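You operate a simulated robot arm through the tools that you are given. There is no shell and no other tool.

Carry out the task below with a simulated robot arm. There is one attempt and no reset: what you move stays moved.

Task
Share out the steel cubes on the middle right shelf of the blue rack. At the end: the grey steel cube that says "L3" from the middle right shelf of the blue rack is on the gold brass plate on the middle right shelf of the blue rack; the green rag stands where the black heat sink stood; the grey steel cube marked "J7" from the middle right shelf of the blue rack is in the grey small wire basket; the black heat sink stands on top of the grey bracket; whatever was shut is shut again. Leave all else as you found it, and nothing knocked over.

Only the result counts: the job must be done as asked and must still hold three seconds after the hand-in. Knocking over, shifting, dropping, spilling or breaking anything else fails it.

Robot
A 7-joint arm with a two-finger parallel gripper, fixed in place. Base frame: the origin is on the floor under the middle of its stand, x ahead of it, y to its left, z up; the work surface is at about z = 820. Readings come in mm, rad, newtons and seconds.
With the tool pointing down near the work surface it reaches from about 240 to 680 mm from the base axis. Its first joint turns from -1.152 to 1.152 rad. Payload 2.4 kg.
The TCP is the grasp point between the finger pads, 30 mm short of the fingertips. In the tool frame z runs along the fingers and y along their closing line. The gripper opens to 94 mm. The fingers are 28 mm wide and 10 mm thick; the gripper's body (50 by 96 mm) begins 55 mm behind the TCP.
Orientation is that of the tool frame in the base frame, as [roll, pitch, yaw] about the fixed x, y, z axes, in that order (R = Rz(yaw) Ry(pitch) Rx(roll)). With the fingers straight down and closing along the base's y, the tool's x points along the base's -x, its y along +y and its z along -z.

Tools
- The arm moves only by the tool apply_moves. Its argument "moves" is a list of rows, each an object (a shift or turn left out is 0, a gripper value left out holds the last) with "travel": the shift along the tool's x, y, z in m, a list of three; "delta_rot": the turn, a rotation vector about the tool's x, y, z in degrees, a list of three; "hand": the closure in counts, from 0 (fully open) to 255 (shut). In form: [{"travel": [x, y, z], "delta_rot": [ax, ay, az], "hand": hand}, ...]. A call has 1 to 20 rows; each row is the pose to reach, as a shift and turn from the pose commanded when the call began, along the tool's axes at that moment. Rows are played at 5 a second. More than 50 mm and 0.15 rad between two rows, or a gripper value outside its range, and nothing of the call is played. A pose out of reach is approached as far as the arm can. The call stops where the force on the tool passes 40 N (or 10 N more than at its start, if that is more) or the arm is blocked; 0.2 s more then pass. Each finger travels about 153 mm/s and halts on what it meets, pressing with about 24 N; the grip force reading is that of the motor and also rises with nothing between the fingers. The clock runs only during rows and for 0.2 s after the last one: add rows that repeat a pose to give the fingers time. It gives the time, the measured TCP pose, the force on the tool (base axes), the opening and the grip force at its end, in the units of the frame above (readings bear some noise), with the torque about the TCP (base axes, N m) and any sound that the robot's microphone picked up.
- Cameras (640 x 400 px; columns grow to the right, rows downward): "scene" is fixed at [51.5, 495.3, 1437.4]; the picture's right is [-0.53, -0.85, 0.00], its down [-0.55, 0.34, -0.76] and it looks along [0.65, -0.41, -0.65] (base axes); focal length 339 px, centre (320, 200). "wrist" rides on the gripper at [76, 14, -102] in the tool frame; the picture's right is [-0.18, 0.98, 0.00], its down [-0.75, -0.14, -0.64] and it looks along [-0.63, -0.12, 0.77] (tool axes); focal length 243 px, centre (320, 200). There is no depth. A picture from a camera that has moved, and an enlarged one, comes with that camera's place and axes in the base frame and with its lens.
- capture(camera): a new picture of that camera. It takes no simulated time.
- zoom(camera, box): a new picture of the part [left, top, right, bottom] of that camera's present view, enlarged. It takes no simulated time.
- job_done(): hands the job in; it is judged then, once.

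Nothing tells you positions but the pictures and the camera data. Unless the task says otherwise, let go and move clear before handing in.

The tools are called after ">>>" as name(argument=value, ...) on one line, values as JSON. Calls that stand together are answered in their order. apply_moves: Moves the arm, as the interface text tells. Its arguments: {"type":"object","properties":{"moves":{"type":"array","items":{"type":"object","properties":{"travel":{"type":"array","items":{"type":"number"}},"delta_rot":{"type":"array","items":{"type":"number"}},"hand":{"type":"number"}}}}},"required":["moves"]} The other tools are called the same way: capture (camera) takes a picture; zoom (camera, box) takes an enlarged picture of a part of a camera's view; job_done () hands the job in.

At the start:

```text
clock: 0.0
tcp_pos: [348.1, -30.9, 1126.4]
ee_rot: [3.141, 0.001, 3.141]
wrist_force: [-0.5, -0.3, 0.0]
moment: [0.0, 0.03, 0.0]
width: 93.9
gripper_force: 0.1
```

scene: 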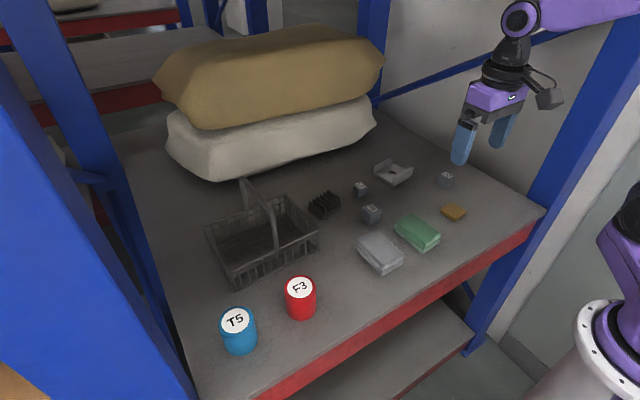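
wrist: 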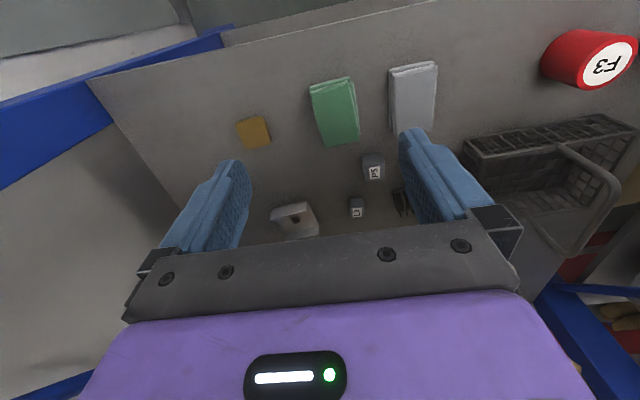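

I see a blue rack shelf with a wire basket, heat sink, three small cubes, a bracket, two rags (green, grey), a brass plate and two cans. I'll zoom in to read the labels and locate things precisely.

>>> zoom(camera="scene", box=[300, 140, 480, 252])

>>> zoom(camera="scene", box=[190, 160, 350, 300])

>>> zoom(camera="wrist", box=[220, 60, 480, 240])

```text
3.56 times, centred on (390, 196) of scene
camera zoom: at [51.5, 495.3, 1437.4], right [-0.53, -0.85, 0.0], down [-0.55, 0.34, -0.76], along [0.65, -0.41, -0.65], focal length 1206 px, centre (71, 214)
```

zoom: 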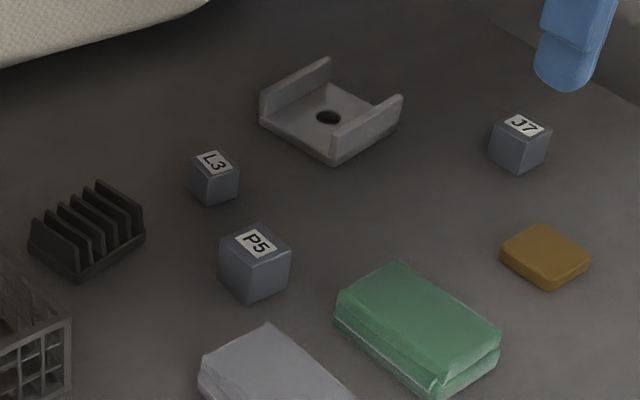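

```text
2.86 times, centred on (270, 230) of scene
camera zoom: at [51.5, 495.3, 1437.4], right [-0.53, -0.85, 0.0], down [-0.55, 0.34, -0.76], along [0.65, -0.41, -0.65], focal length 969 px, centre (463, 114)
```

zoom: 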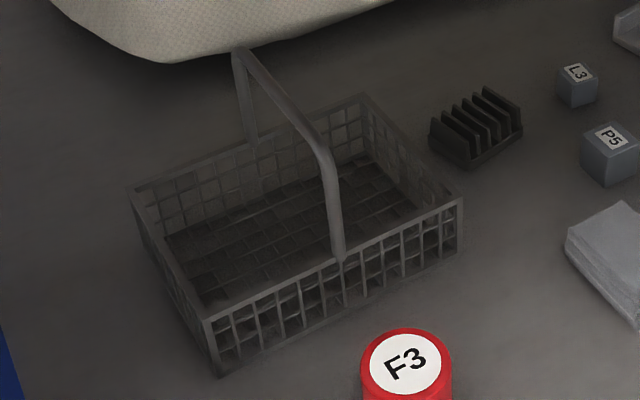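

```text
2.22 times, centred on (350, 150) of wrist
camera zoom: at [271.3, -17.5, 1228.9], right [0.18, 0.98, 0.0], down [0.75, -0.14, 0.64], along [0.63, -0.12, -0.77], focal length 539 px, centre (253, 311)
```

zoom: 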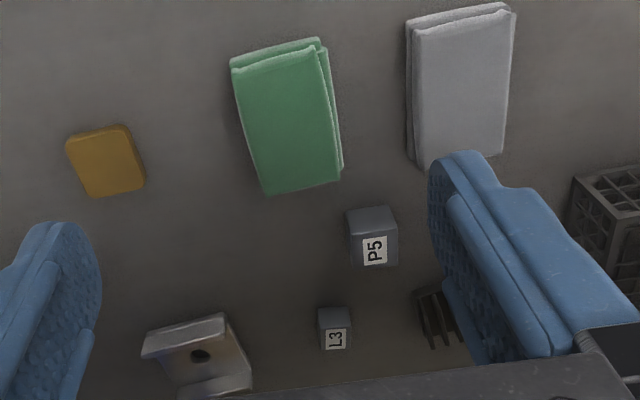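

>>> zoom(camera="scene", box=[340, 170, 400, 230])

>>> zoom(camera="scene", box=[425, 160, 475, 230])

>>> zoom(camera="scene", box=[365, 145, 425, 195])

>>> zoom(camera="scene", box=[300, 180, 350, 225])

>>> zoom(camera="scene", box=[350, 205, 450, 280])

```text
6.67 times, centred on (370, 200) of scene
camera zoom: at [51.5, 495.3, 1437.4], right [-0.53, -0.85, 0.0], down [-0.55, 0.34, -0.76], along [0.65, -0.41, -0.65], focal length 2262 px, centre (-13, 200)
```

zoom: 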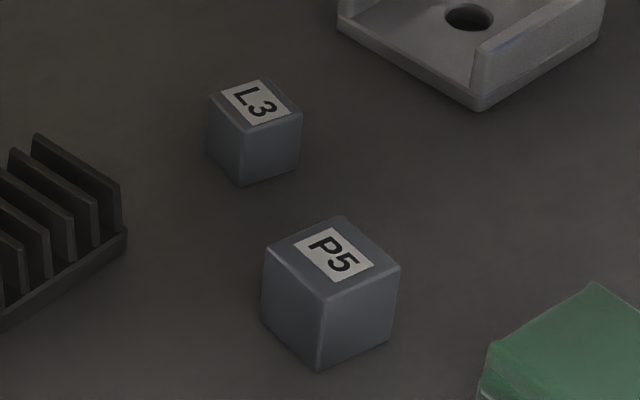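

```text
5.71 times, centred on (450, 195) of scene
camera zoom: at [51.5, 495.3, 1437.4], right [-0.53, -0.85, 0.0], down [-0.55, 0.34, -0.76], along [0.65, -0.41, -0.65], focal length 1939 px, centre (-423, 229)
```

zoom: 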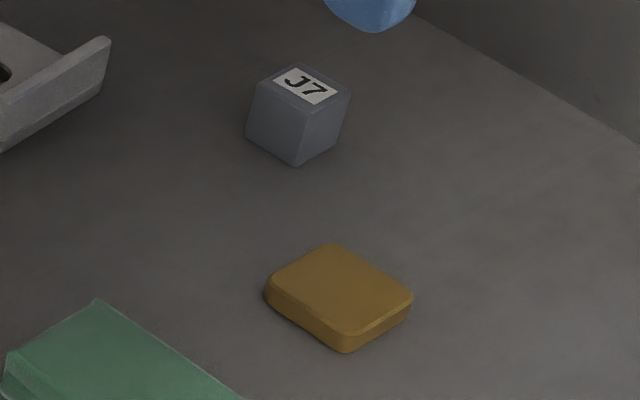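

```text
8.00 times, centred on (395, 170) of scene
camera zoom: at [51.5, 495.3, 1437.4], right [-0.53, -0.85, 0.0], down [-0.55, 0.34, -0.76], along [0.65, -0.41, -0.65], focal length 2714 px, centre (-280, 440)
```

zoom: 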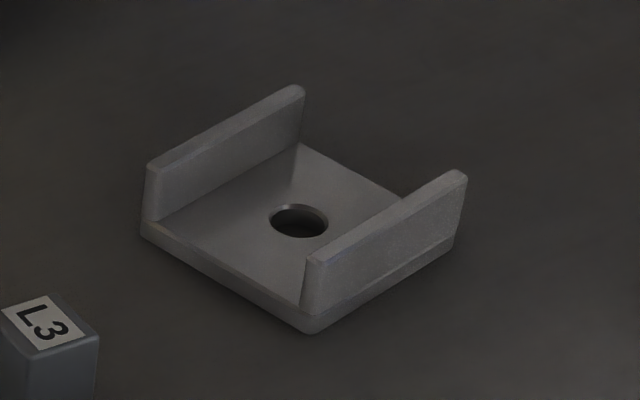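

```text
8.89 times, centred on (325, 202) of scene
camera zoom: at [51.5, 495.3, 1437.4], right [-0.53, -0.85, 0.0], down [-0.55, 0.34, -0.76], along [0.65, -0.41, -0.65], focal length 3016 px, centre (276, 178)
```

zoom: 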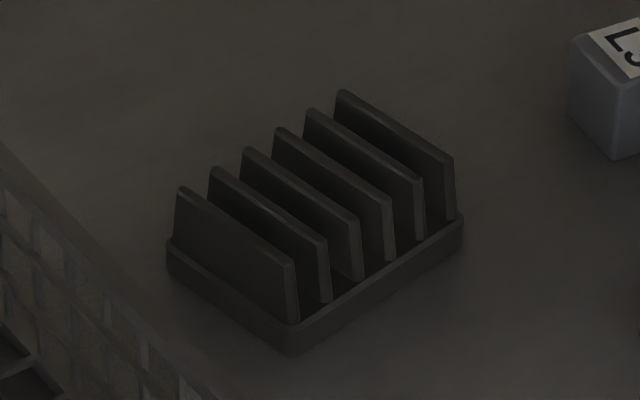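

```text
5.33 times, centred on (400, 242) of scene
camera zoom: at [51.5, 495.3, 1437.4], right [-0.53, -0.85, 0.0], down [-0.55, 0.34, -0.76], along [0.65, -0.41, -0.65], focal length 1810 px, centre (-107, -27)
```

zoom: 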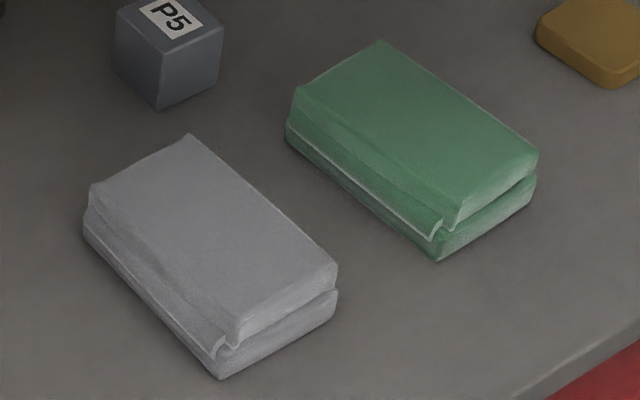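

Cubes L3 (~628,-3), J7 (~532,-245), P5 (~535,34), the bracket (~651,-144), heat sink (~631,117), plate (~432,-164), green rag (~419,-20), basket (x 516–674, y 205–421) are my first estimates. I'll move above L3 and refine with the wrist camera.

>>> apply_moves(moves=[{"travel": [-0.036, 0.004, 0.018], "hand": 0}, {"travel": [-0.072, 0.008, 0.036]}, {"travel": [-0.108, 0.012, 0.054]}, {"travel": [-0.144, 0.016, 0.072]}, {"travel": [-0.18, 0.02, 0.09]}, {"travel": [-0.216, 0.023, 0.108]}, {"travel": [-0.252, 0.026, 0.126]}, {"travel": [-0.252, 0.026, 0.126]}])

```text
clock: 1.8
tcp_pos: [597.6, -8.5, 998.7]
ee_rot: [-3.141, 0.002, -3.141]
wrist_force: [-0.1, -0.2, -0.1]
moment: [0.02, 0.02, 0.0]
width: 94.3
gripper_force: 0.0
```

>>> capture(camera="wrist")

>>> capture(camera="scene")

```text
taken
camera wrist: at [521.8, 6.7, 1100.9], right [0.18, 0.98, 0.0], down [0.75, -0.14, 0.64], along [0.63, -0.12, -0.77], focal length 243 px, centre (320, 200)
```

wrist: 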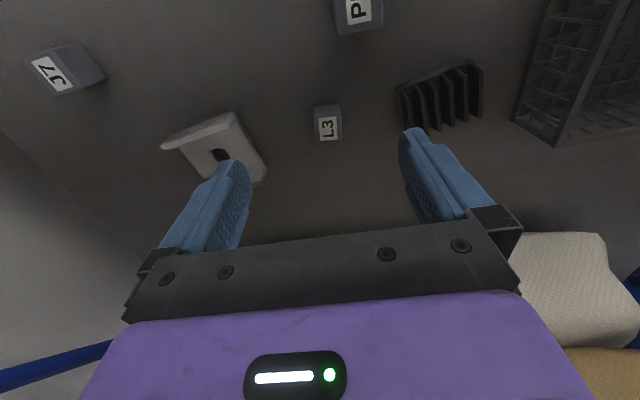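

```text
taken
```

scene: 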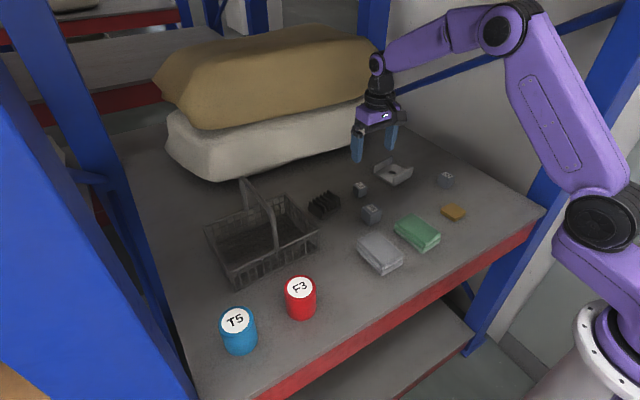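

>>> zoom(camera="wrist", box=[280, 80, 380, 160])

>>> zoom(camera="wrist", box=[380, 40, 500, 140])

>>> zoom(camera="wrist", box=[150, 90, 280, 190])

>>> zoom(camera="wrist", box=[10, 20, 130, 120])

```text
5.00 times, centred on (330, 120) of wrist
camera zoom: at [521.8, 6.7, 1100.9], right [0.18, 0.98, 0.0], down [0.75, -0.14, 0.64], along [0.63, -0.12, -0.77], focal length 1213 px, centre (270, 600)
```

zoom: 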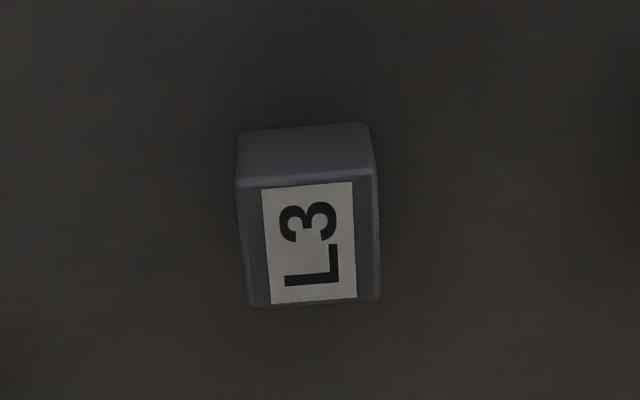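

```text
4.00 times, centred on (440, 90) of wrist
camera zoom: at [521.8, 6.7, 1100.9], right [0.18, 0.98, 0.0], down [0.75, -0.14, 0.64], along [0.63, -0.12, -0.77], focal length 970 px, centre (-160, 640)
```

zoom: 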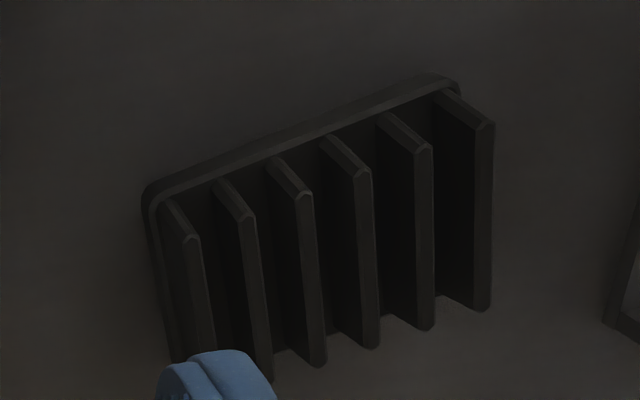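

```text
4.00 times, centred on (215, 140) of wrist
camera zoom: at [521.8, 6.7, 1100.9], right [0.18, 0.98, 0.0], down [0.75, -0.14, 0.64], along [0.63, -0.12, -0.77], focal length 970 px, centre (740, 440)
```

zoom: 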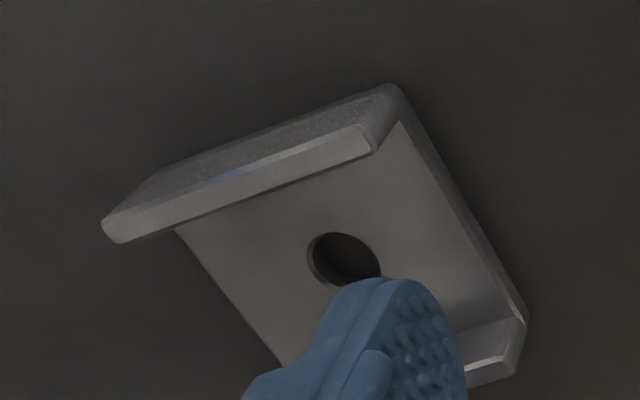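

```text
4.00 times, centred on (70, 70) of wrist
camera zoom: at [521.8, 6.7, 1100.9], right [0.18, 0.98, 0.0], down [0.75, -0.14, 0.64], along [0.63, -0.12, -0.77], focal length 970 px, centre (1320, 720)
```

zoom: 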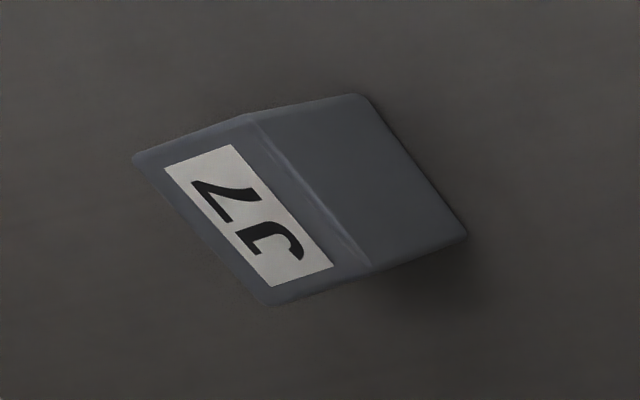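

>>> apply_moves(moves=[{"travel": [0, 0, 0], "hand": 80}, {"travel": [0, 0, 0]}, {"travel": [0, 0, 0]}])

```text
clock: 2.6
tcp_pos: [598.5, -7.9, 997.9]
ee_rot: [-3.142, -0.002, 3.141]
wrist_force: [0.1, 0.3, -0.7]
moment: [0.01, 0.0, 0.0]
width: 64.3
gripper_force: 0.1
```

>>> apply_moves(moves=[{"travel": [-0.011, 0.001, 0.033], "delta_rot": [0, 0, 2]}, {"travel": [-0.022, 0.002, 0.066], "delta_rot": [0, 0, 4]}, {"travel": [-0.032, 0.003, 0.095], "delta_rot": [0, 0, 6]}, {"travel": [-0.032, 0.003, 0.095], "delta_rot": [0, 0, 6]}])

>>> capture(camera="wrist")

>>> zoom(camera="scene", box=[330, 120, 430, 220])

```text
clock: 3.6
tcp_pos: [629.7, -3.3, 904.7]
ee_rot: [3.141, -0.001, 3.033]
wrist_force: [0.9, 0.5, -0.9]
moment: [0.03, -0.02, -0.02]
width: 64.5
gripper_force: 0.0
```

```text
taken
camera wrist: at [556.6, 19.4, 1007.2], right [0.29, 0.96, 0.0], down [0.73, -0.22, 0.64], along [0.62, -0.18, -0.77], focal length 243 px, centre (320, 200)
```

wrist: 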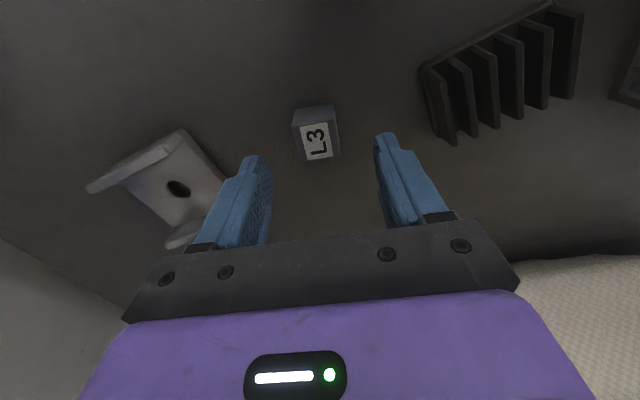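

```text
4.00 times, centred on (380, 170) of scene
camera zoom: at [51.5, 495.3, 1437.4], right [-0.53, -0.85, 0.0], down [-0.55, 0.34, -0.76], along [0.65, -0.41, -0.65], focal length 1357 px, centre (80, 320)
```

zoom: 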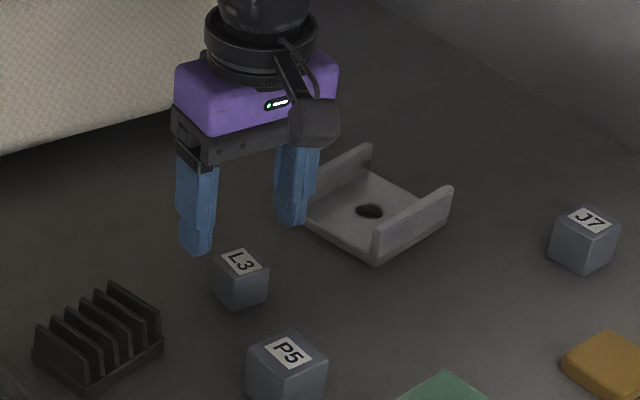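

L3 is centred under the gripper. Descending and closing on it.

>>> apply_moves(moves=[{"travel": [0, 0, 0.02]}, {"travel": [0, 0, 0.04]}, {"travel": [0, 0, 0.051]}, {"travel": [0, 0, 0.051]}, {"travel": [0, 0, 0.051], "hand": 255}, {"travel": [0, 0, 0.051]}, {"travel": [0, 0, 0.051]}])

>>> capture(camera="wrist")

>>> zoom(camera="scene", box=[330, 120, 430, 220])

```text
clock: 5.2
tcp_pos: [630.7, -3.0, 853.0]
ee_rot: [-3.141, 0.0, 3.037]
wrist_force: [0.0, -1.4, 1.0]
moment: [0.01, -0.05, -0.06]
width: 34.0
gripper_force: 24.6
```

```text
taken
camera wrist: at [556.8, 19.1, 956.4], right [0.29, 0.96, 0.0], down [0.73, -0.22, 0.64], along [0.62, -0.18, -0.77], focal length 243 px, centre (320, 200)
```

wrist: 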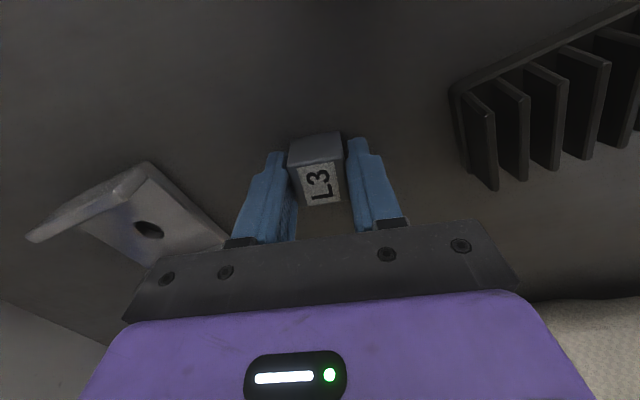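

```text
4.00 times, centred on (380, 170) of scene
camera zoom: at [51.5, 495.2, 1437.4], right [-0.53, -0.85, 0.0], down [-0.55, 0.34, -0.76], along [0.65, -0.41, -0.65], focal length 1357 px, centre (80, 320)
```

zoom: 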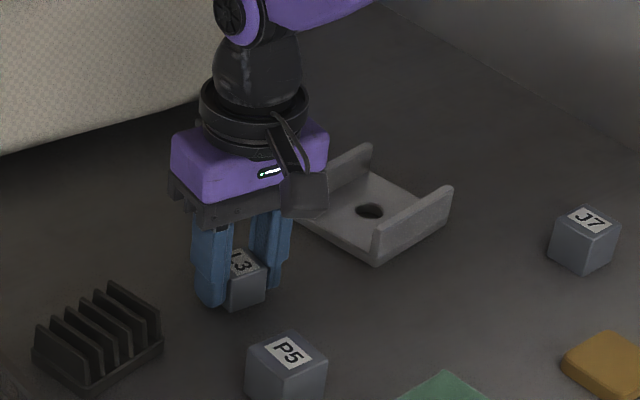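

>>> zoom(camera="wrist", box=[220, 110, 420, 250])

>>> zoom(camera="scene", box=[370, 165, 410, 205])

```text
2.86 times, centred on (320, 180) of wrist
camera zoom: at [556.8, 19.1, 956.4], right [0.29, 0.96, 0.0], down [0.73, -0.22, 0.64], along [0.62, -0.18, -0.77], focal length 693 px, centre (320, 257)
```

zoom: 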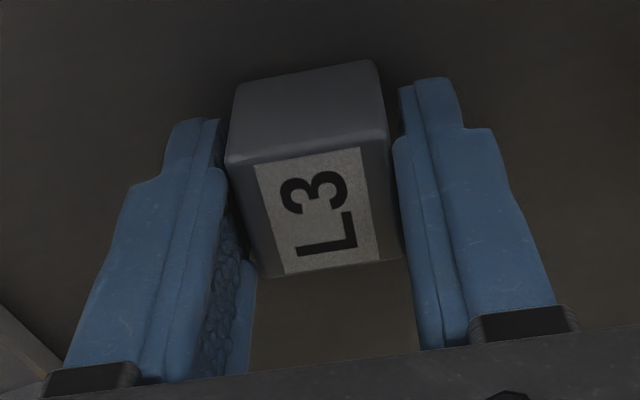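

```text
10.00 times, centred on (390, 185) of scene
camera zoom: at [51.5, 495.2, 1437.4], right [-0.53, -0.85, 0.0], down [-0.55, 0.34, -0.76], along [0.65, -0.41, -0.65], focal length 3393 px, centre (-380, 350)
```

zoom: 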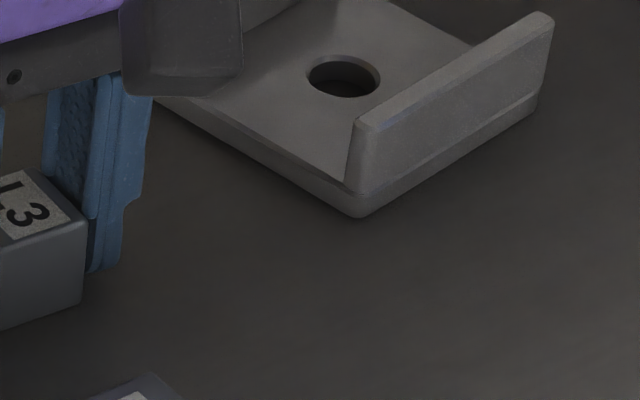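

>>> apply_moves(moves=[{"travel": [0, 0, 0]}, {"travel": [0, 0, -0.02]}, {"travel": [0, 0, -0.05]}, {"travel": [0, 0, -0.05]}])

>>> zoom(camera="wrist", box=[220, 110, 420, 250])

>>> zoom(camera="scene", box=[330, 120, 430, 220])

```text
clock: 6.2
tcp_pos: [631.0, -2.0, 905.5]
ee_rot: [-3.141, 0.0, 3.037]
wrist_force: [-0.4, 0.6, -1.9]
moment: [-0.01, -0.03, 0.03]
width: 34.2
gripper_force: 23.7
```

```text
2.86 times, centred on (320, 180) of wrist
camera zoom: at [557.5, 19.5, 1007.7], right [0.29, 0.96, 0.0], down [0.74, -0.22, 0.64], along [0.61, -0.18, -0.77], focal length 693 px, centre (320, 257)
```

zoom: 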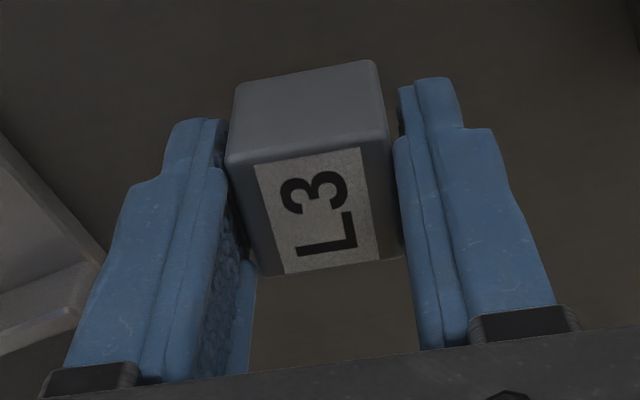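

```text
4.00 times, centred on (380, 170) of scene
camera zoom: at [51.5, 495.3, 1437.4], right [-0.53, -0.85, 0.0], down [-0.55, 0.34, -0.76], along [0.65, -0.41, -0.65], focal length 1357 px, centre (80, 320)
```

zoom: 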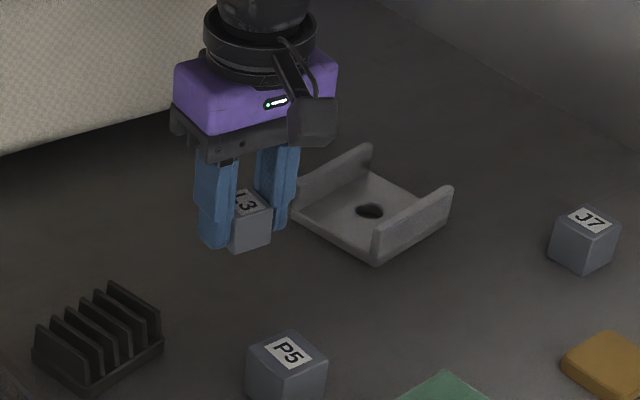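

L3 is held. Carrying it across to above the brass plate at about (432,-164).

>>> apply_moves(moves=[{"travel": [0.01, -0.01, -0.015]}, {"travel": [0.037, -0.037, -0.015], "delta_rot": [0, 0, -1]}, {"travel": [0.066, -0.066, -0.015], "delta_rot": [0, 0, -2]}, {"travel": [0.095, -0.095, -0.015], "delta_rot": [0, 0, -4]}, {"travel": [0.124, -0.124, -0.015], "delta_rot": [0, 0, -6]}, {"travel": [0.153, -0.153, -0.015], "delta_rot": [0, 0, -8]}, {"travel": [0.1816, -0.1821, -0.015], "delta_rot": [0, 0, -8]}, {"travel": [0.1816, -0.1821, -0.015], "delta_rot": [0, 0, -8]}, {"travel": [0.1816, -0.1821, -0.015], "delta_rot": [0, 0, -8]}])

>>> capture(camera="wrist")

>>> zoom(camera="scene", box=[400, 140, 500, 230])

```text
clock: 8.2
tcp_pos: [431.8, -165.9, 918.8]
ee_rot: [3.142, -0.001, -3.106]
wrist_force: [-0.5, -0.3, -2.4]
moment: [-0.02, -0.01, -0.01]
width: 33.8
gripper_force: 23.8
```

```text
taken
camera wrist: at [355.8, -154.4, 1021.6], right [0.15, 0.99, 0.0], down [0.76, -0.11, 0.64], along [0.63, -0.1, -0.77], focal length 243 px, centre (320, 200)
```

wrist: 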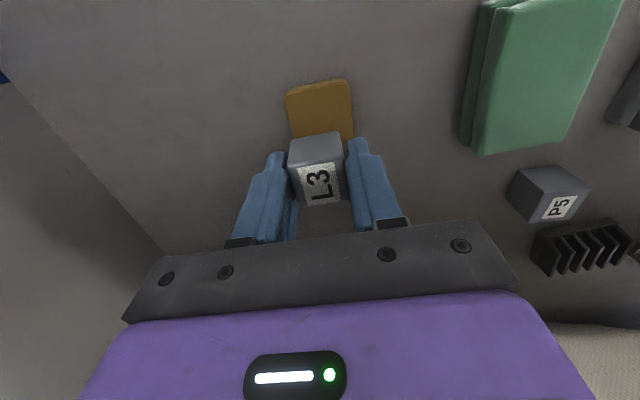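

```text
4.44 times, centred on (450, 185) of scene
camera zoom: at [51.5, 495.2, 1437.4], right [-0.53, -0.85, 0.0], down [-0.55, 0.34, -0.76], along [0.65, -0.41, -0.65], focal length 1508 px, centre (-258, 267)
```

zoom: 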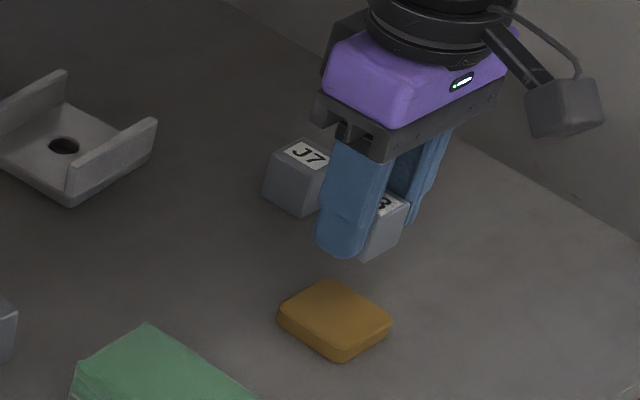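

>>> zoom(camera="wrist", box=[260, 65, 380, 145])

```text
5.00 times, centred on (320, 105) of wrist
camera zoom: at [355.8, -154.4, 1021.6], right [0.15, 0.99, 0.0], down [0.76, -0.11, 0.64], along [0.63, -0.1, -0.77], focal length 1213 px, centre (320, 675)
```

zoom: 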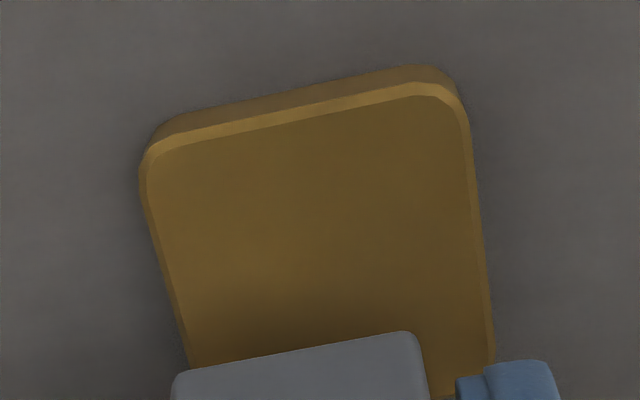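

>>> apply_moves(moves=[{"travel": [0.001, 0.001, 0.015]}, {"travel": [0.001, 0.001, 0.03]}, {"travel": [0.001, 0.001, 0.045]}, {"travel": [0.001, 0.001, 0.05]}, {"travel": [0.001, 0.001, 0.05]}])

>>> zoom(camera="wrist", box=[220, 90, 420, 230])

>>> zoom(camera="scene", box=[430, 180, 480, 225])

```text
clock: 9.4
tcp_pos: [428.8, -163.8, 869.1]
ee_rot: [-3.14, 0.0, -3.105]
wrist_force: [-0.1, 0.0, -2.1]
moment: [-0.01, -0.02, 0.01]
width: 34.3
gripper_force: 24.3
```

```text
2.86 times, centred on (320, 160) of wrist
camera zoom: at [353.8, -152.2, 972.0], right [0.15, 0.99, 0.0], down [0.76, -0.11, 0.64], along [0.64, -0.1, -0.77], focal length 693 px, centre (320, 314)
```

zoom: 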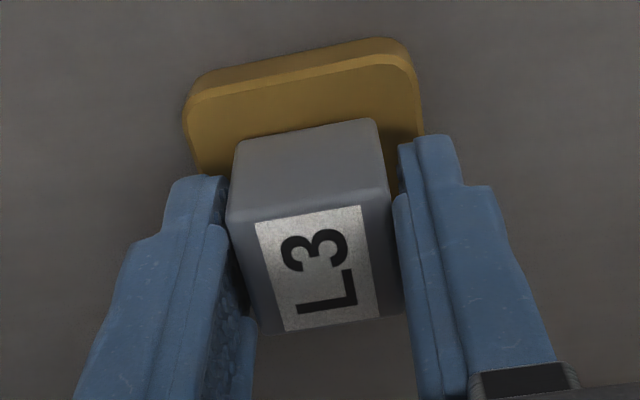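

```text
8.89 times, centred on (455, 202) of scene
camera zoom: at [51.5, 495.3, 1437.4], right [-0.53, -0.85, 0.0], down [-0.55, 0.34, -0.76], along [0.65, -0.41, -0.65], focal length 3016 px, centre (-880, 178)
```

zoom: 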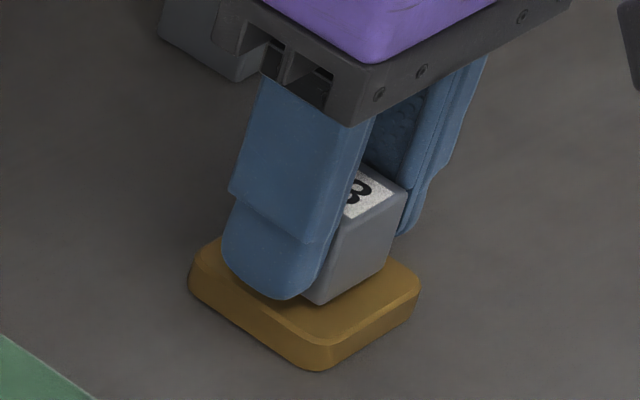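

>>> apply_moves(moves=[{"travel": [0, -0.001, 0.002]}, {"travel": [0, -0.001, 0.004]}, {"travel": [0, -0.001, 0.0055]}, {"travel": [0, -0.001, 0.0055]}, {"travel": [0, -0.001, 0.0055]}])

>>> zoom(camera="scene", box=[430, 180, 480, 225])

```text
clock: 10.6
tcp_pos: [431.3, -166.2, 864.7]
ee_rot: [-3.14, 0.004, -3.107]
wrist_force: [-0.2, -5.7, 20.5]
moment: [-0.07, -0.01, -0.01]
width: 34.2
gripper_force: 23.7
```

```text
8.89 times, centred on (455, 202) of scene
camera zoom: at [51.2, 495.3, 1437.4], right [-0.53, -0.85, 0.0], down [-0.55, 0.34, -0.76], along [0.65, -0.41, -0.65], focal length 3016 px, centre (-880, 178)
```

zoom: 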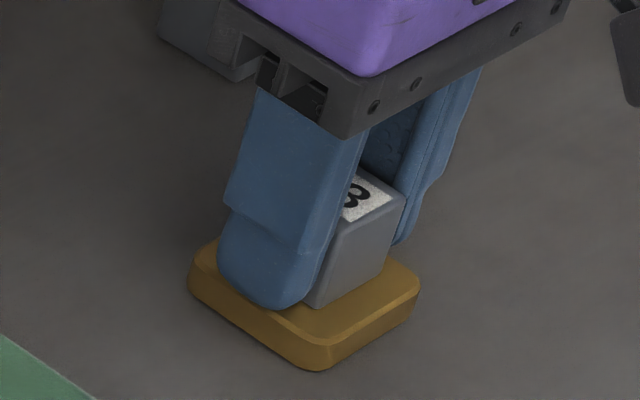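

>>> apply_moves(moves=[{"travel": [0, 0, -0.001]}, {"travel": [0, 0, -0.001]}, {"travel": [0, 0, -0.001], "hand": 90}, {"travel": [0, 0, -0.001]}, {"travel": [0, 0, -0.001]}])

>>> zoom(camera="scene", box=[430, 180, 480, 225])

>>> zoom(camera="wrist", box=[220, 90, 420, 230])

```text
clock: 11.8
tcp_pos: [430.4, -165.9, 864.8]
ee_rot: [3.141, -0.001, -3.11]
wrist_force: [0.1, 0.8, 0.8]
moment: [0.02, -0.04, 0.02]
width: 60.9
gripper_force: 0.0
```

```text
8.89 times, centred on (455, 202) of scene
camera zoom: at [51.5, 495.3, 1437.4], right [-0.53, -0.85, 0.0], down [-0.55, 0.34, -0.76], along [0.65, -0.41, -0.65], focal length 3016 px, centre (-880, 178)
```

zoom: 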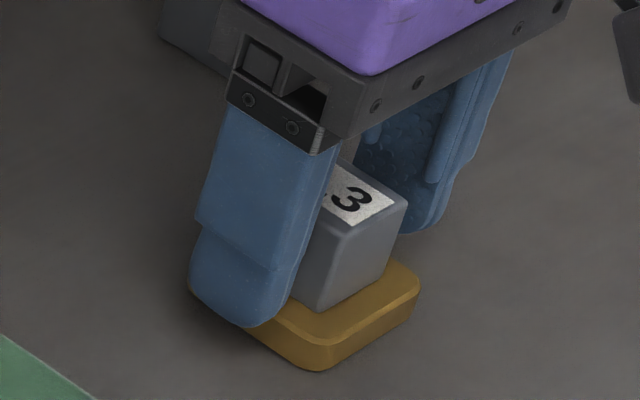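

```text
2.86 times, centred on (320, 160) of wrist
camera zoom: at [354.1, -153.2, 967.4], right [0.15, 0.99, 0.0], down [0.76, -0.11, 0.64], along [0.63, -0.1, -0.77], focal length 693 px, centre (320, 314)
```

zoom: 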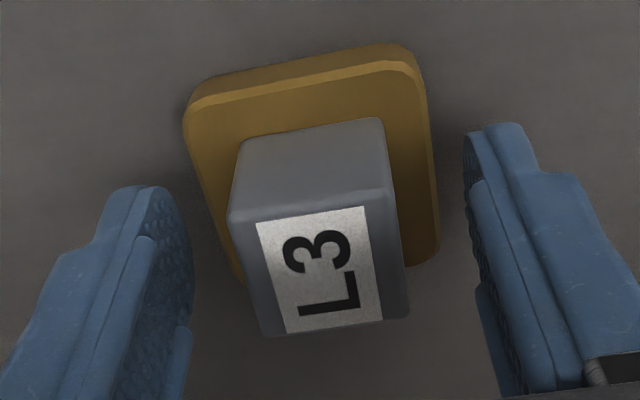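

L3 sits on the plate. Lifting straight up, then moving to hover above J7 (~531,-247).

>>> apply_moves(moves=[{"travel": [0, 0, -0.025]}, {"travel": [0, 0, -0.05]}, {"travel": [0, 0, -0.075]}, {"travel": [-0.025, -0.0215, -0.075]}, {"travel": [-0.05, -0.043, -0.075]}, {"travel": [-0.075, -0.0645, -0.075]}, {"travel": [-0.0975, -0.086, -0.075]}, {"travel": [-0.0975, -0.086, -0.075]}])

>>> capture(camera="wrist")

>>> zoom(camera="scene", box=[400, 140, 500, 230])

```text
clock: 13.6
tcp_pos: [530.4, -249.3, 938.9]
ee_rot: [-3.141, -0.001, -3.105]
wrist_force: [-0.1, -1.0, 0.1]
moment: [0.0, -0.01, -0.03]
width: 60.8
gripper_force: 0.0
```

```text
taken
camera wrist: at [453.4, -237.8, 1042.3], right [0.15, 0.99, 0.0], down [0.76, -0.11, 0.64], along [0.63, -0.1, -0.77], focal length 243 px, centre (320, 200)
```

wrist: 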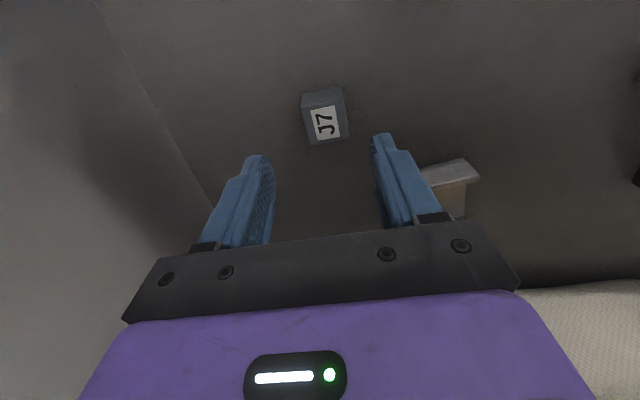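

```text
4.44 times, centred on (450, 185) of scene
camera zoom: at [51.5, 495.3, 1437.4], right [-0.53, -0.85, 0.0], down [-0.55, 0.34, -0.76], along [0.65, -0.41, -0.65], focal length 1508 px, centre (-258, 267)
```

zoom: 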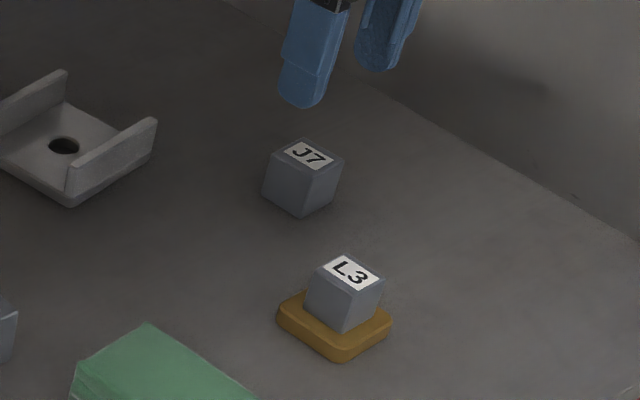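

>>> zoom(camera="wrist", box=[275, 70, 375, 160])

```text
4.44 times, centred on (325, 115) of wrist
camera zoom: at [453.4, -237.8, 1042.3], right [0.15, 0.99, 0.0], down [0.76, -0.11, 0.64], along [0.63, -0.1, -0.77], focal length 1078 px, centre (298, 578)
```

zoom: 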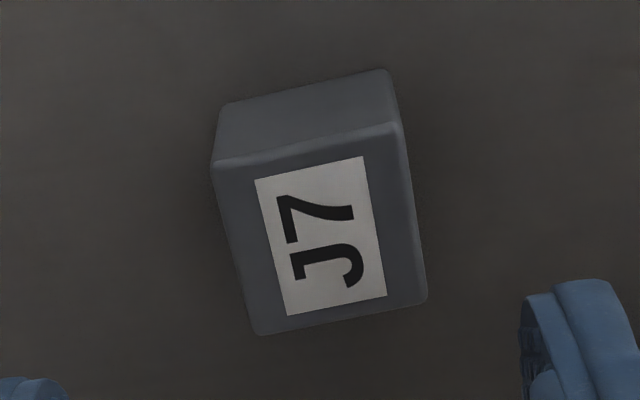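

>>> apply_moves(moves=[{"travel": [-0.0005, 0.0045, 0.02]}, {"travel": [-0.0005, 0.0045, 0.045]}, {"travel": [-0.0005, 0.0045, 0.045]}])

>>> zoom(camera="wrist", box=[220, 90, 420, 230])

```text
clock: 14.4
tcp_pos: [529.5, -245.1, 894.3]
ee_rot: [-3.14, -0.003, -3.107]
wrist_force: [-0.4, -0.7, 0.1]
moment: [0.0, -0.01, -0.02]
width: 60.7
gripper_force: 0.0
```

```text
2.86 times, centred on (320, 160) of wrist
camera zoom: at [454.2, -232.5, 997.2], right [0.15, 0.99, 0.0], down [0.76, -0.11, 0.64], along [0.63, -0.1, -0.77], focal length 693 px, centre (320, 314)
```

zoom: 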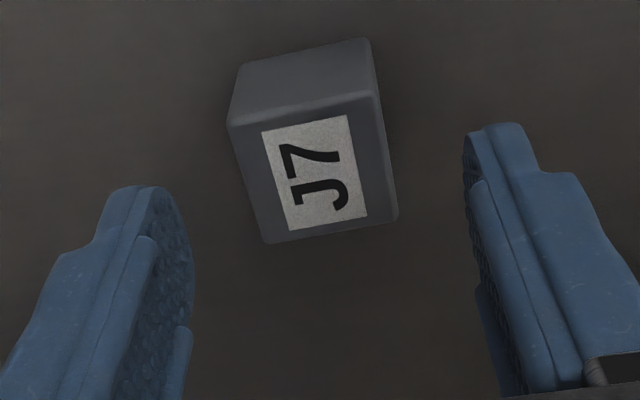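

>>> apply_moves(moves=[{"travel": [0, 0, 0.02]}, {"travel": [0, 0, 0.039]}, {"travel": [0, 0, 0.039]}, {"travel": [0, 0, 0.039], "hand": 255}, {"travel": [0, 0, 0.039]}, {"travel": [0, 0, 0.039]}, {"travel": [0, 0, 0.01]}, {"travel": [0, 0, -0.03]}, {"travel": [0, 0, -0.065]}, {"travel": [0, 0, -0.065]}])

>>> capture(camera="wrist")

>>> capture(camera="scene")

```text
clock: 16.6
tcp_pos: [530.5, -242.7, 960.5]
ee_rot: [3.142, 0.0, -3.106]
wrist_force: [-0.7, 1.4, -4.0]
moment: [0.01, -0.02, -0.04]
width: 38.0
gripper_force: 23.9
```

```text
taken
camera wrist: at [454.7, -230.5, 1063.2], right [0.15, 0.99, 0.0], down [0.76, -0.11, 0.64], along [0.63, -0.1, -0.77], focal length 243 px, centre (320, 200)
```

wrist: 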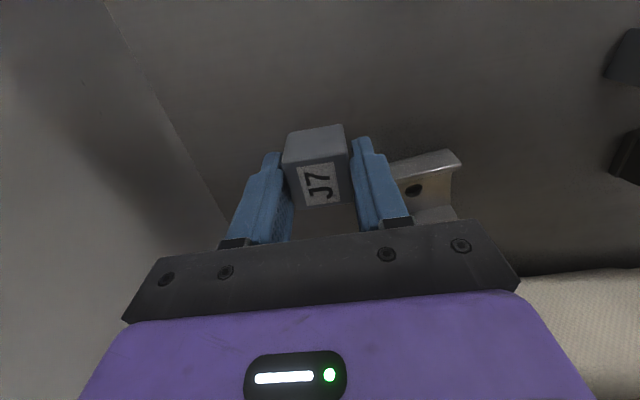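

```text
taken
```

scene: 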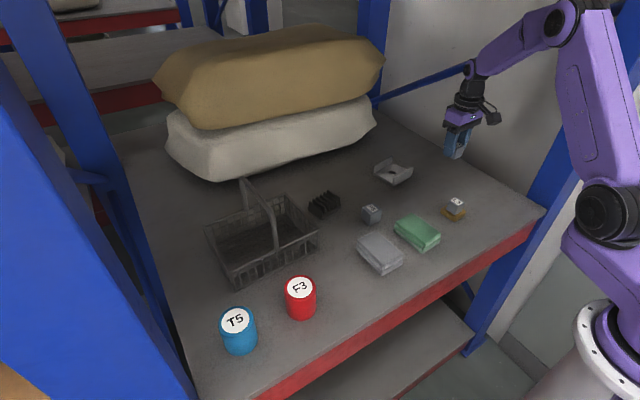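

J7 is in the grip. I'll carry it high over to the basket's near-right side, turning the gripper 90° so the body and camera stay clear of the basket handle.

>>> apply_moves(moves=[{"travel": [0, 0, -0.035], "delta_rot": [0, 0, -8]}, {"travel": [0, 0, -0.069], "delta_rot": [0, 0, -16]}, {"travel": [-0.0046, 0.04, -0.069], "delta_rot": [0, 0, -24]}, {"travel": [-0.0093, 0.08, -0.069], "delta_rot": [0, 0, -32]}, {"travel": [-0.0139, 0.12, -0.069], "delta_rot": [0, 0, -40]}, {"travel": [-0.0185, 0.16, -0.069], "delta_rot": [0, 0, -48]}, {"travel": [-0.0232, 0.2, -0.069], "delta_rot": [0, 0, -56]}, {"travel": [-0.0278, 0.24, -0.069], "delta_rot": [0, 0, -64]}, {"travel": [-0.0324, 0.28, -0.069], "delta_rot": [0, 0, -72]}, {"travel": [-0.0371, 0.32, -0.069], "delta_rot": [0, 0, -80]}, {"travel": [-0.0417, 0.3606, -0.069], "delta_rot": [0, 0, -88]}, {"travel": [-0.0417, 0.3606, -0.069], "delta_rot": [0, 0, -88]}])

>>> capture(camera="wrist")

>>> capture(camera="scene")

```text
clock: 19.2
tcp_pos: [560.3, 119.5, 1030.2]
ee_rot: [3.141, 0.0, -1.571]
wrist_force: [1.1, -0.9, -3.2]
moment: [-0.01, 0.01, -0.01]
width: 38.2
gripper_force: 23.7
```

```text
taken
camera wrist: at [547.4, 42.8, 1132.5], right [-0.98, 0.18, 0.0], down [0.14, 0.75, 0.64], along [0.12, 0.63, -0.77], focal length 243 px, centre (320, 200)
```

wrist: 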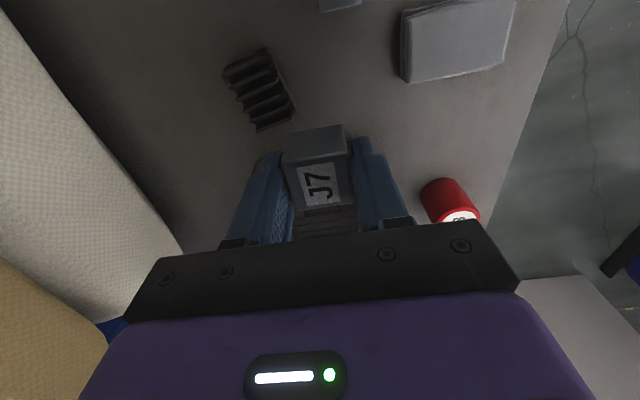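

```text
taken
```

scene: 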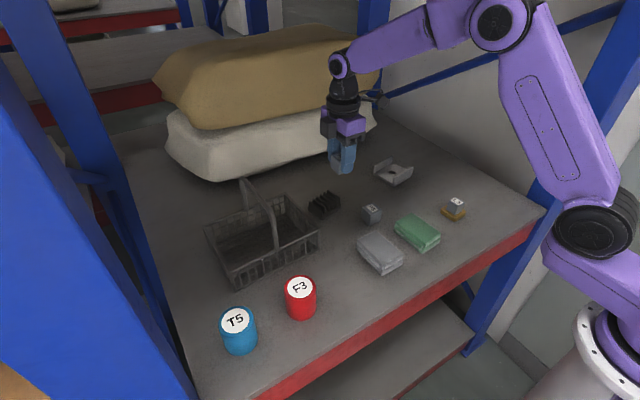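

>>> apply_moves(moves=[{"travel": [-0.035, -0.005, 0]}, {"travel": [-0.07, -0.01, 0]}, {"travel": [-0.105, -0.015, 0]}, {"travel": [-0.138, -0.0186, 0]}, {"travel": [-0.138, -0.0186, 0]}])

>>> capture(camera="wrist")

>>> zoom(camera="scene", box=[180, 80, 380, 290])

```text
clock: 20.4
tcp_pos: [578.1, 256.4, 1028.4]
ee_rot: [-3.141, -0.001, -1.573]
wrist_force: [-0.1, -0.3, -2.9]
moment: [-0.01, 0.01, -0.01]
width: 38.4
gripper_force: 23.4
```

```text
taken
camera wrist: at [564.9, 180.5, 1131.5], right [-0.98, 0.19, 0.0], down [0.14, 0.75, 0.64], along [0.12, 0.63, -0.77], focal length 243 px, centre (320, 200)
```

wrist: 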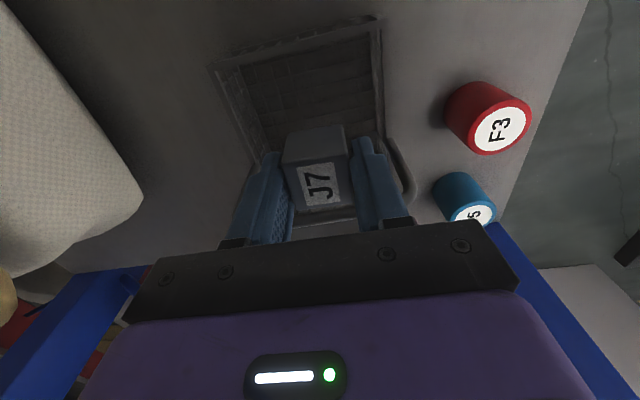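

```text
1.90 times, centred on (280, 185) of scene
camera zoom: at [51.5, 495.3, 1437.4], right [-0.53, -0.85, 0.0], down [-0.55, 0.34, -0.76], along [0.65, -0.41, -0.65], focal length 646 px, centre (396, 229)
```

zoom: 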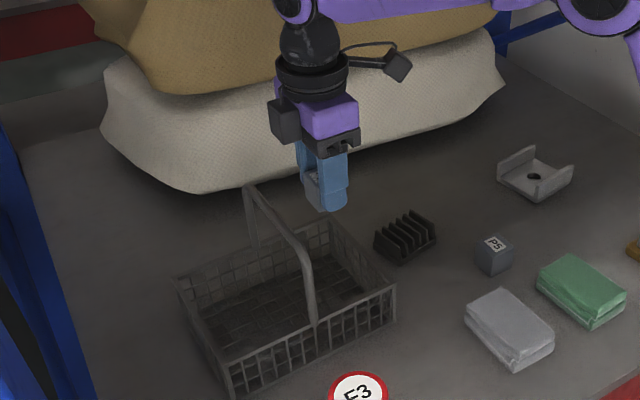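

>>> zoom(camera="scene", box=[240, 80, 320, 200])

>>> zoom(camera="wrist", box=[190, 0, 430, 240])

```text
3.33 times, centred on (280, 140) of scene
camera zoom: at [51.5, 495.3, 1437.4], right [-0.53, -0.85, 0.0], down [-0.55, 0.34, -0.76], along [0.65, -0.41, -0.65], focal length 1131 px, centre (453, 400)
```

zoom: 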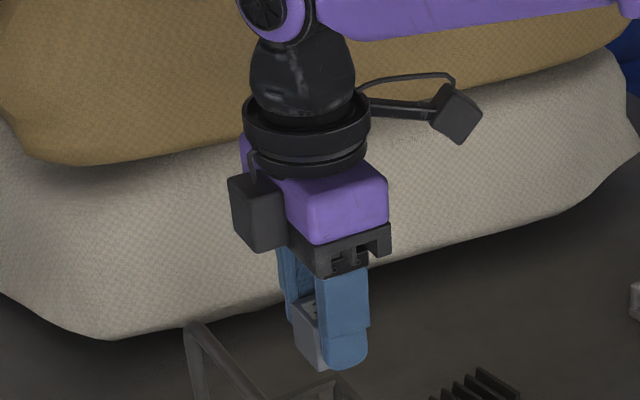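

```text
1.67 times, centred on (310, 120) of wrist
camera zoom: at [564.9, 180.5, 1131.5], right [-0.98, 0.19, 0.0], down [0.14, 0.75, 0.64], along [0.12, 0.63, -0.77], focal length 404 px, centre (337, 333)
```

zoom: 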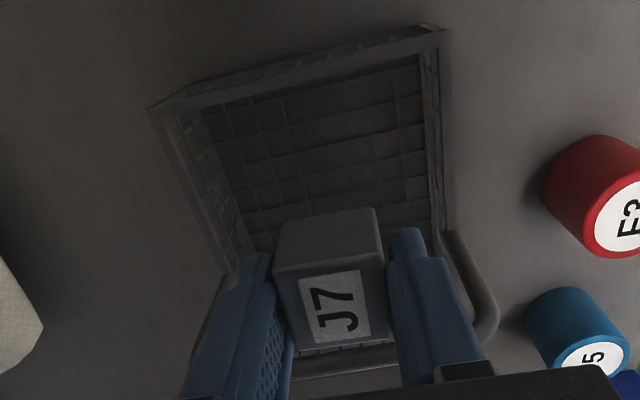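

The basket opening spans about y 208–310 to the handle on this side. A black box on the gripper faces the handle, so I'll use y≈237 to keep clear, then lower.

>>> apply_moves(moves=[{"travel": [0.02, -0.006, 0]}, {"travel": [0.02, -0.006, 0.035]}, {"travel": [0.02, -0.006, 0.07]}, {"travel": [0.02, -0.006, 0.1]}, {"travel": [0.02, -0.006, 0.1]}])

>>> capture(camera="wrist")

>>> zoom(camera="scene", box=[190, 100, 340, 290])

```text
clock: 21.6
tcp_pos: [585.2, 237.8, 927.6]
ee_rot: [3.141, -0.001, -1.571]
wrist_force: [-0.3, 0.6, -2.7]
moment: [0.03, 0.0, -0.04]
width: 38.1
gripper_force: 24.1
```

```text
taken
camera wrist: at [571.4, 161.5, 1029.5], right [-0.98, 0.18, 0.0], down [0.14, 0.75, 0.64], along [0.12, 0.63, -0.77], focal length 243 px, centre (320, 200)
```

wrist: 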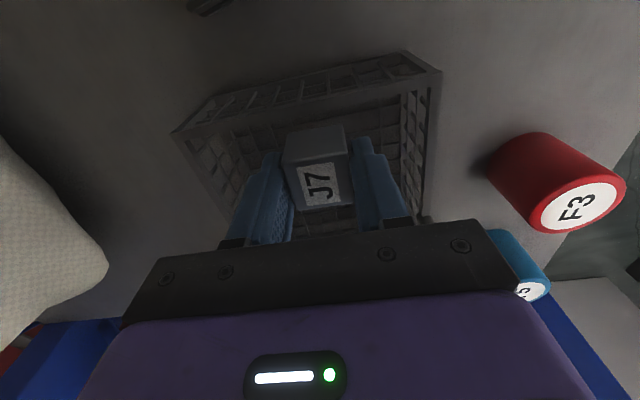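

```text
2.11 times, centred on (265, 195) of scene
camera zoom: at [51.5, 495.3, 1437.4], right [-0.53, -0.85, 0.0], down [-0.55, 0.34, -0.76], along [0.65, -0.41, -0.65], focal length 714 px, centre (436, 210)
```

zoom: 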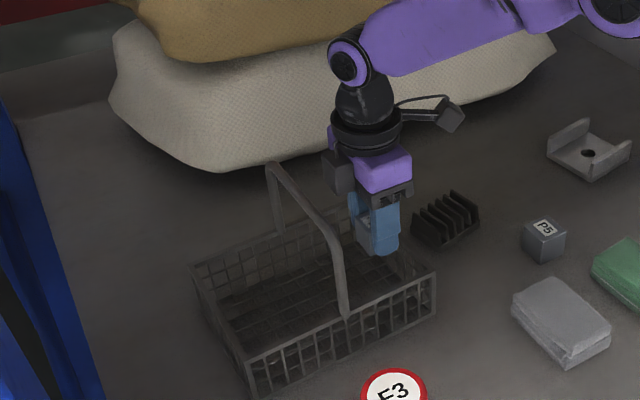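

>>> apply_moves(moves=[{"travel": [0, -0.001, 0.02]}, {"travel": [0, -0.001, 0.04]}, {"travel": [0, -0.001, 0.055]}, {"travel": [0, -0.001, 0.055]}])

>>> zoom(camera="wrist", box=[180, 20, 460, 240])

>>> zoom(camera="scene", box=[230, 120, 340, 290])

```text
clock: 22.6
tcp_pos: [586.1, 236.2, 871.7]
ee_rot: [3.141, 0.0, -1.571]
wrist_force: [0.0, -0.3, -1.0]
moment: [-0.01, 0.02, 0.01]
width: 38.2
gripper_force: 24.3
```

```text
1.82 times, centred on (320, 130) of wrist
camera zoom: at [572.4, 159.9, 975.1], right [-0.98, 0.18, 0.0], down [0.14, 0.75, 0.64], along [0.12, 0.63, -0.77], focal length 441 px, centre (320, 327)
```

zoom: 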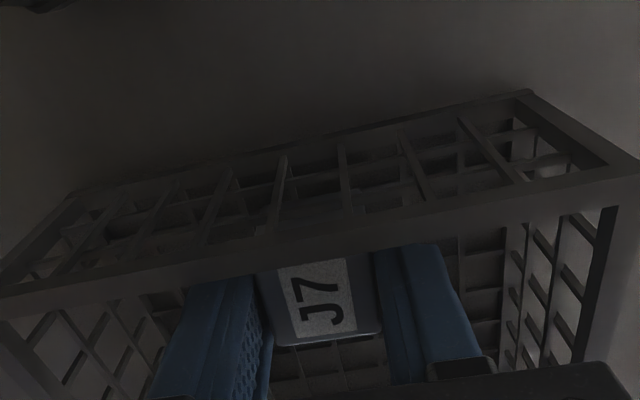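

```text
2.35 times, centred on (285, 205) of scene
camera zoom: at [51.5, 495.3, 1437.4], right [-0.53, -0.85, 0.0], down [-0.55, 0.34, -0.76], along [0.65, -0.41, -0.65], focal length 798 px, centre (402, 188)
```

zoom: 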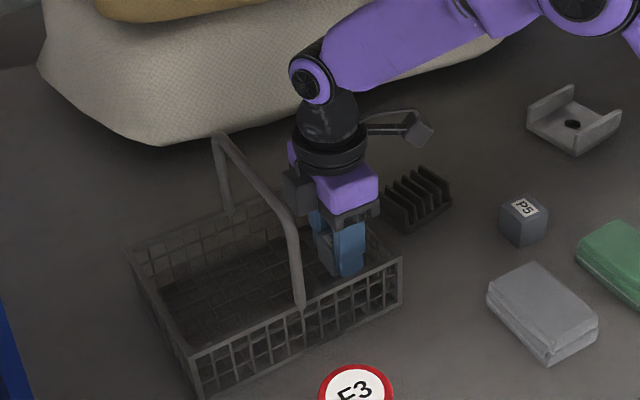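

>>> apply_moves(moves=[{"travel": [0, 0, 0.004]}, {"travel": [0, 0, 0.008]}, {"travel": [0, 0, 0.0095]}, {"travel": [0, 0, 0.011]}, {"travel": [0, 0, 0.011]}])

```text
clock: 23.8
tcp_pos: [586.3, 236.9, 861.7]
ee_rot: [3.141, -0.001, -1.571]
wrist_force: [-1.5, 0.3, 0.4]
moment: [-0.01, 0.1, 0.02]
width: 38.3
gripper_force: 23.7
```

>>> apply_moves(moves=[{"travel": [0, 0, 0.001]}, {"travel": [0, 0, 0.0018]}, {"travel": [0, 0, 0.0018]}])

```text
clock: 24.6
tcp_pos: [586.3, 236.0, 862.3]
ee_rot: [-3.138, 0.002, -1.57]
wrist_force: [-5.9, -0.7, 19.8]
moment: [-0.09, 0.02, -0.01]
width: 38.2
gripper_force: 23.9
```

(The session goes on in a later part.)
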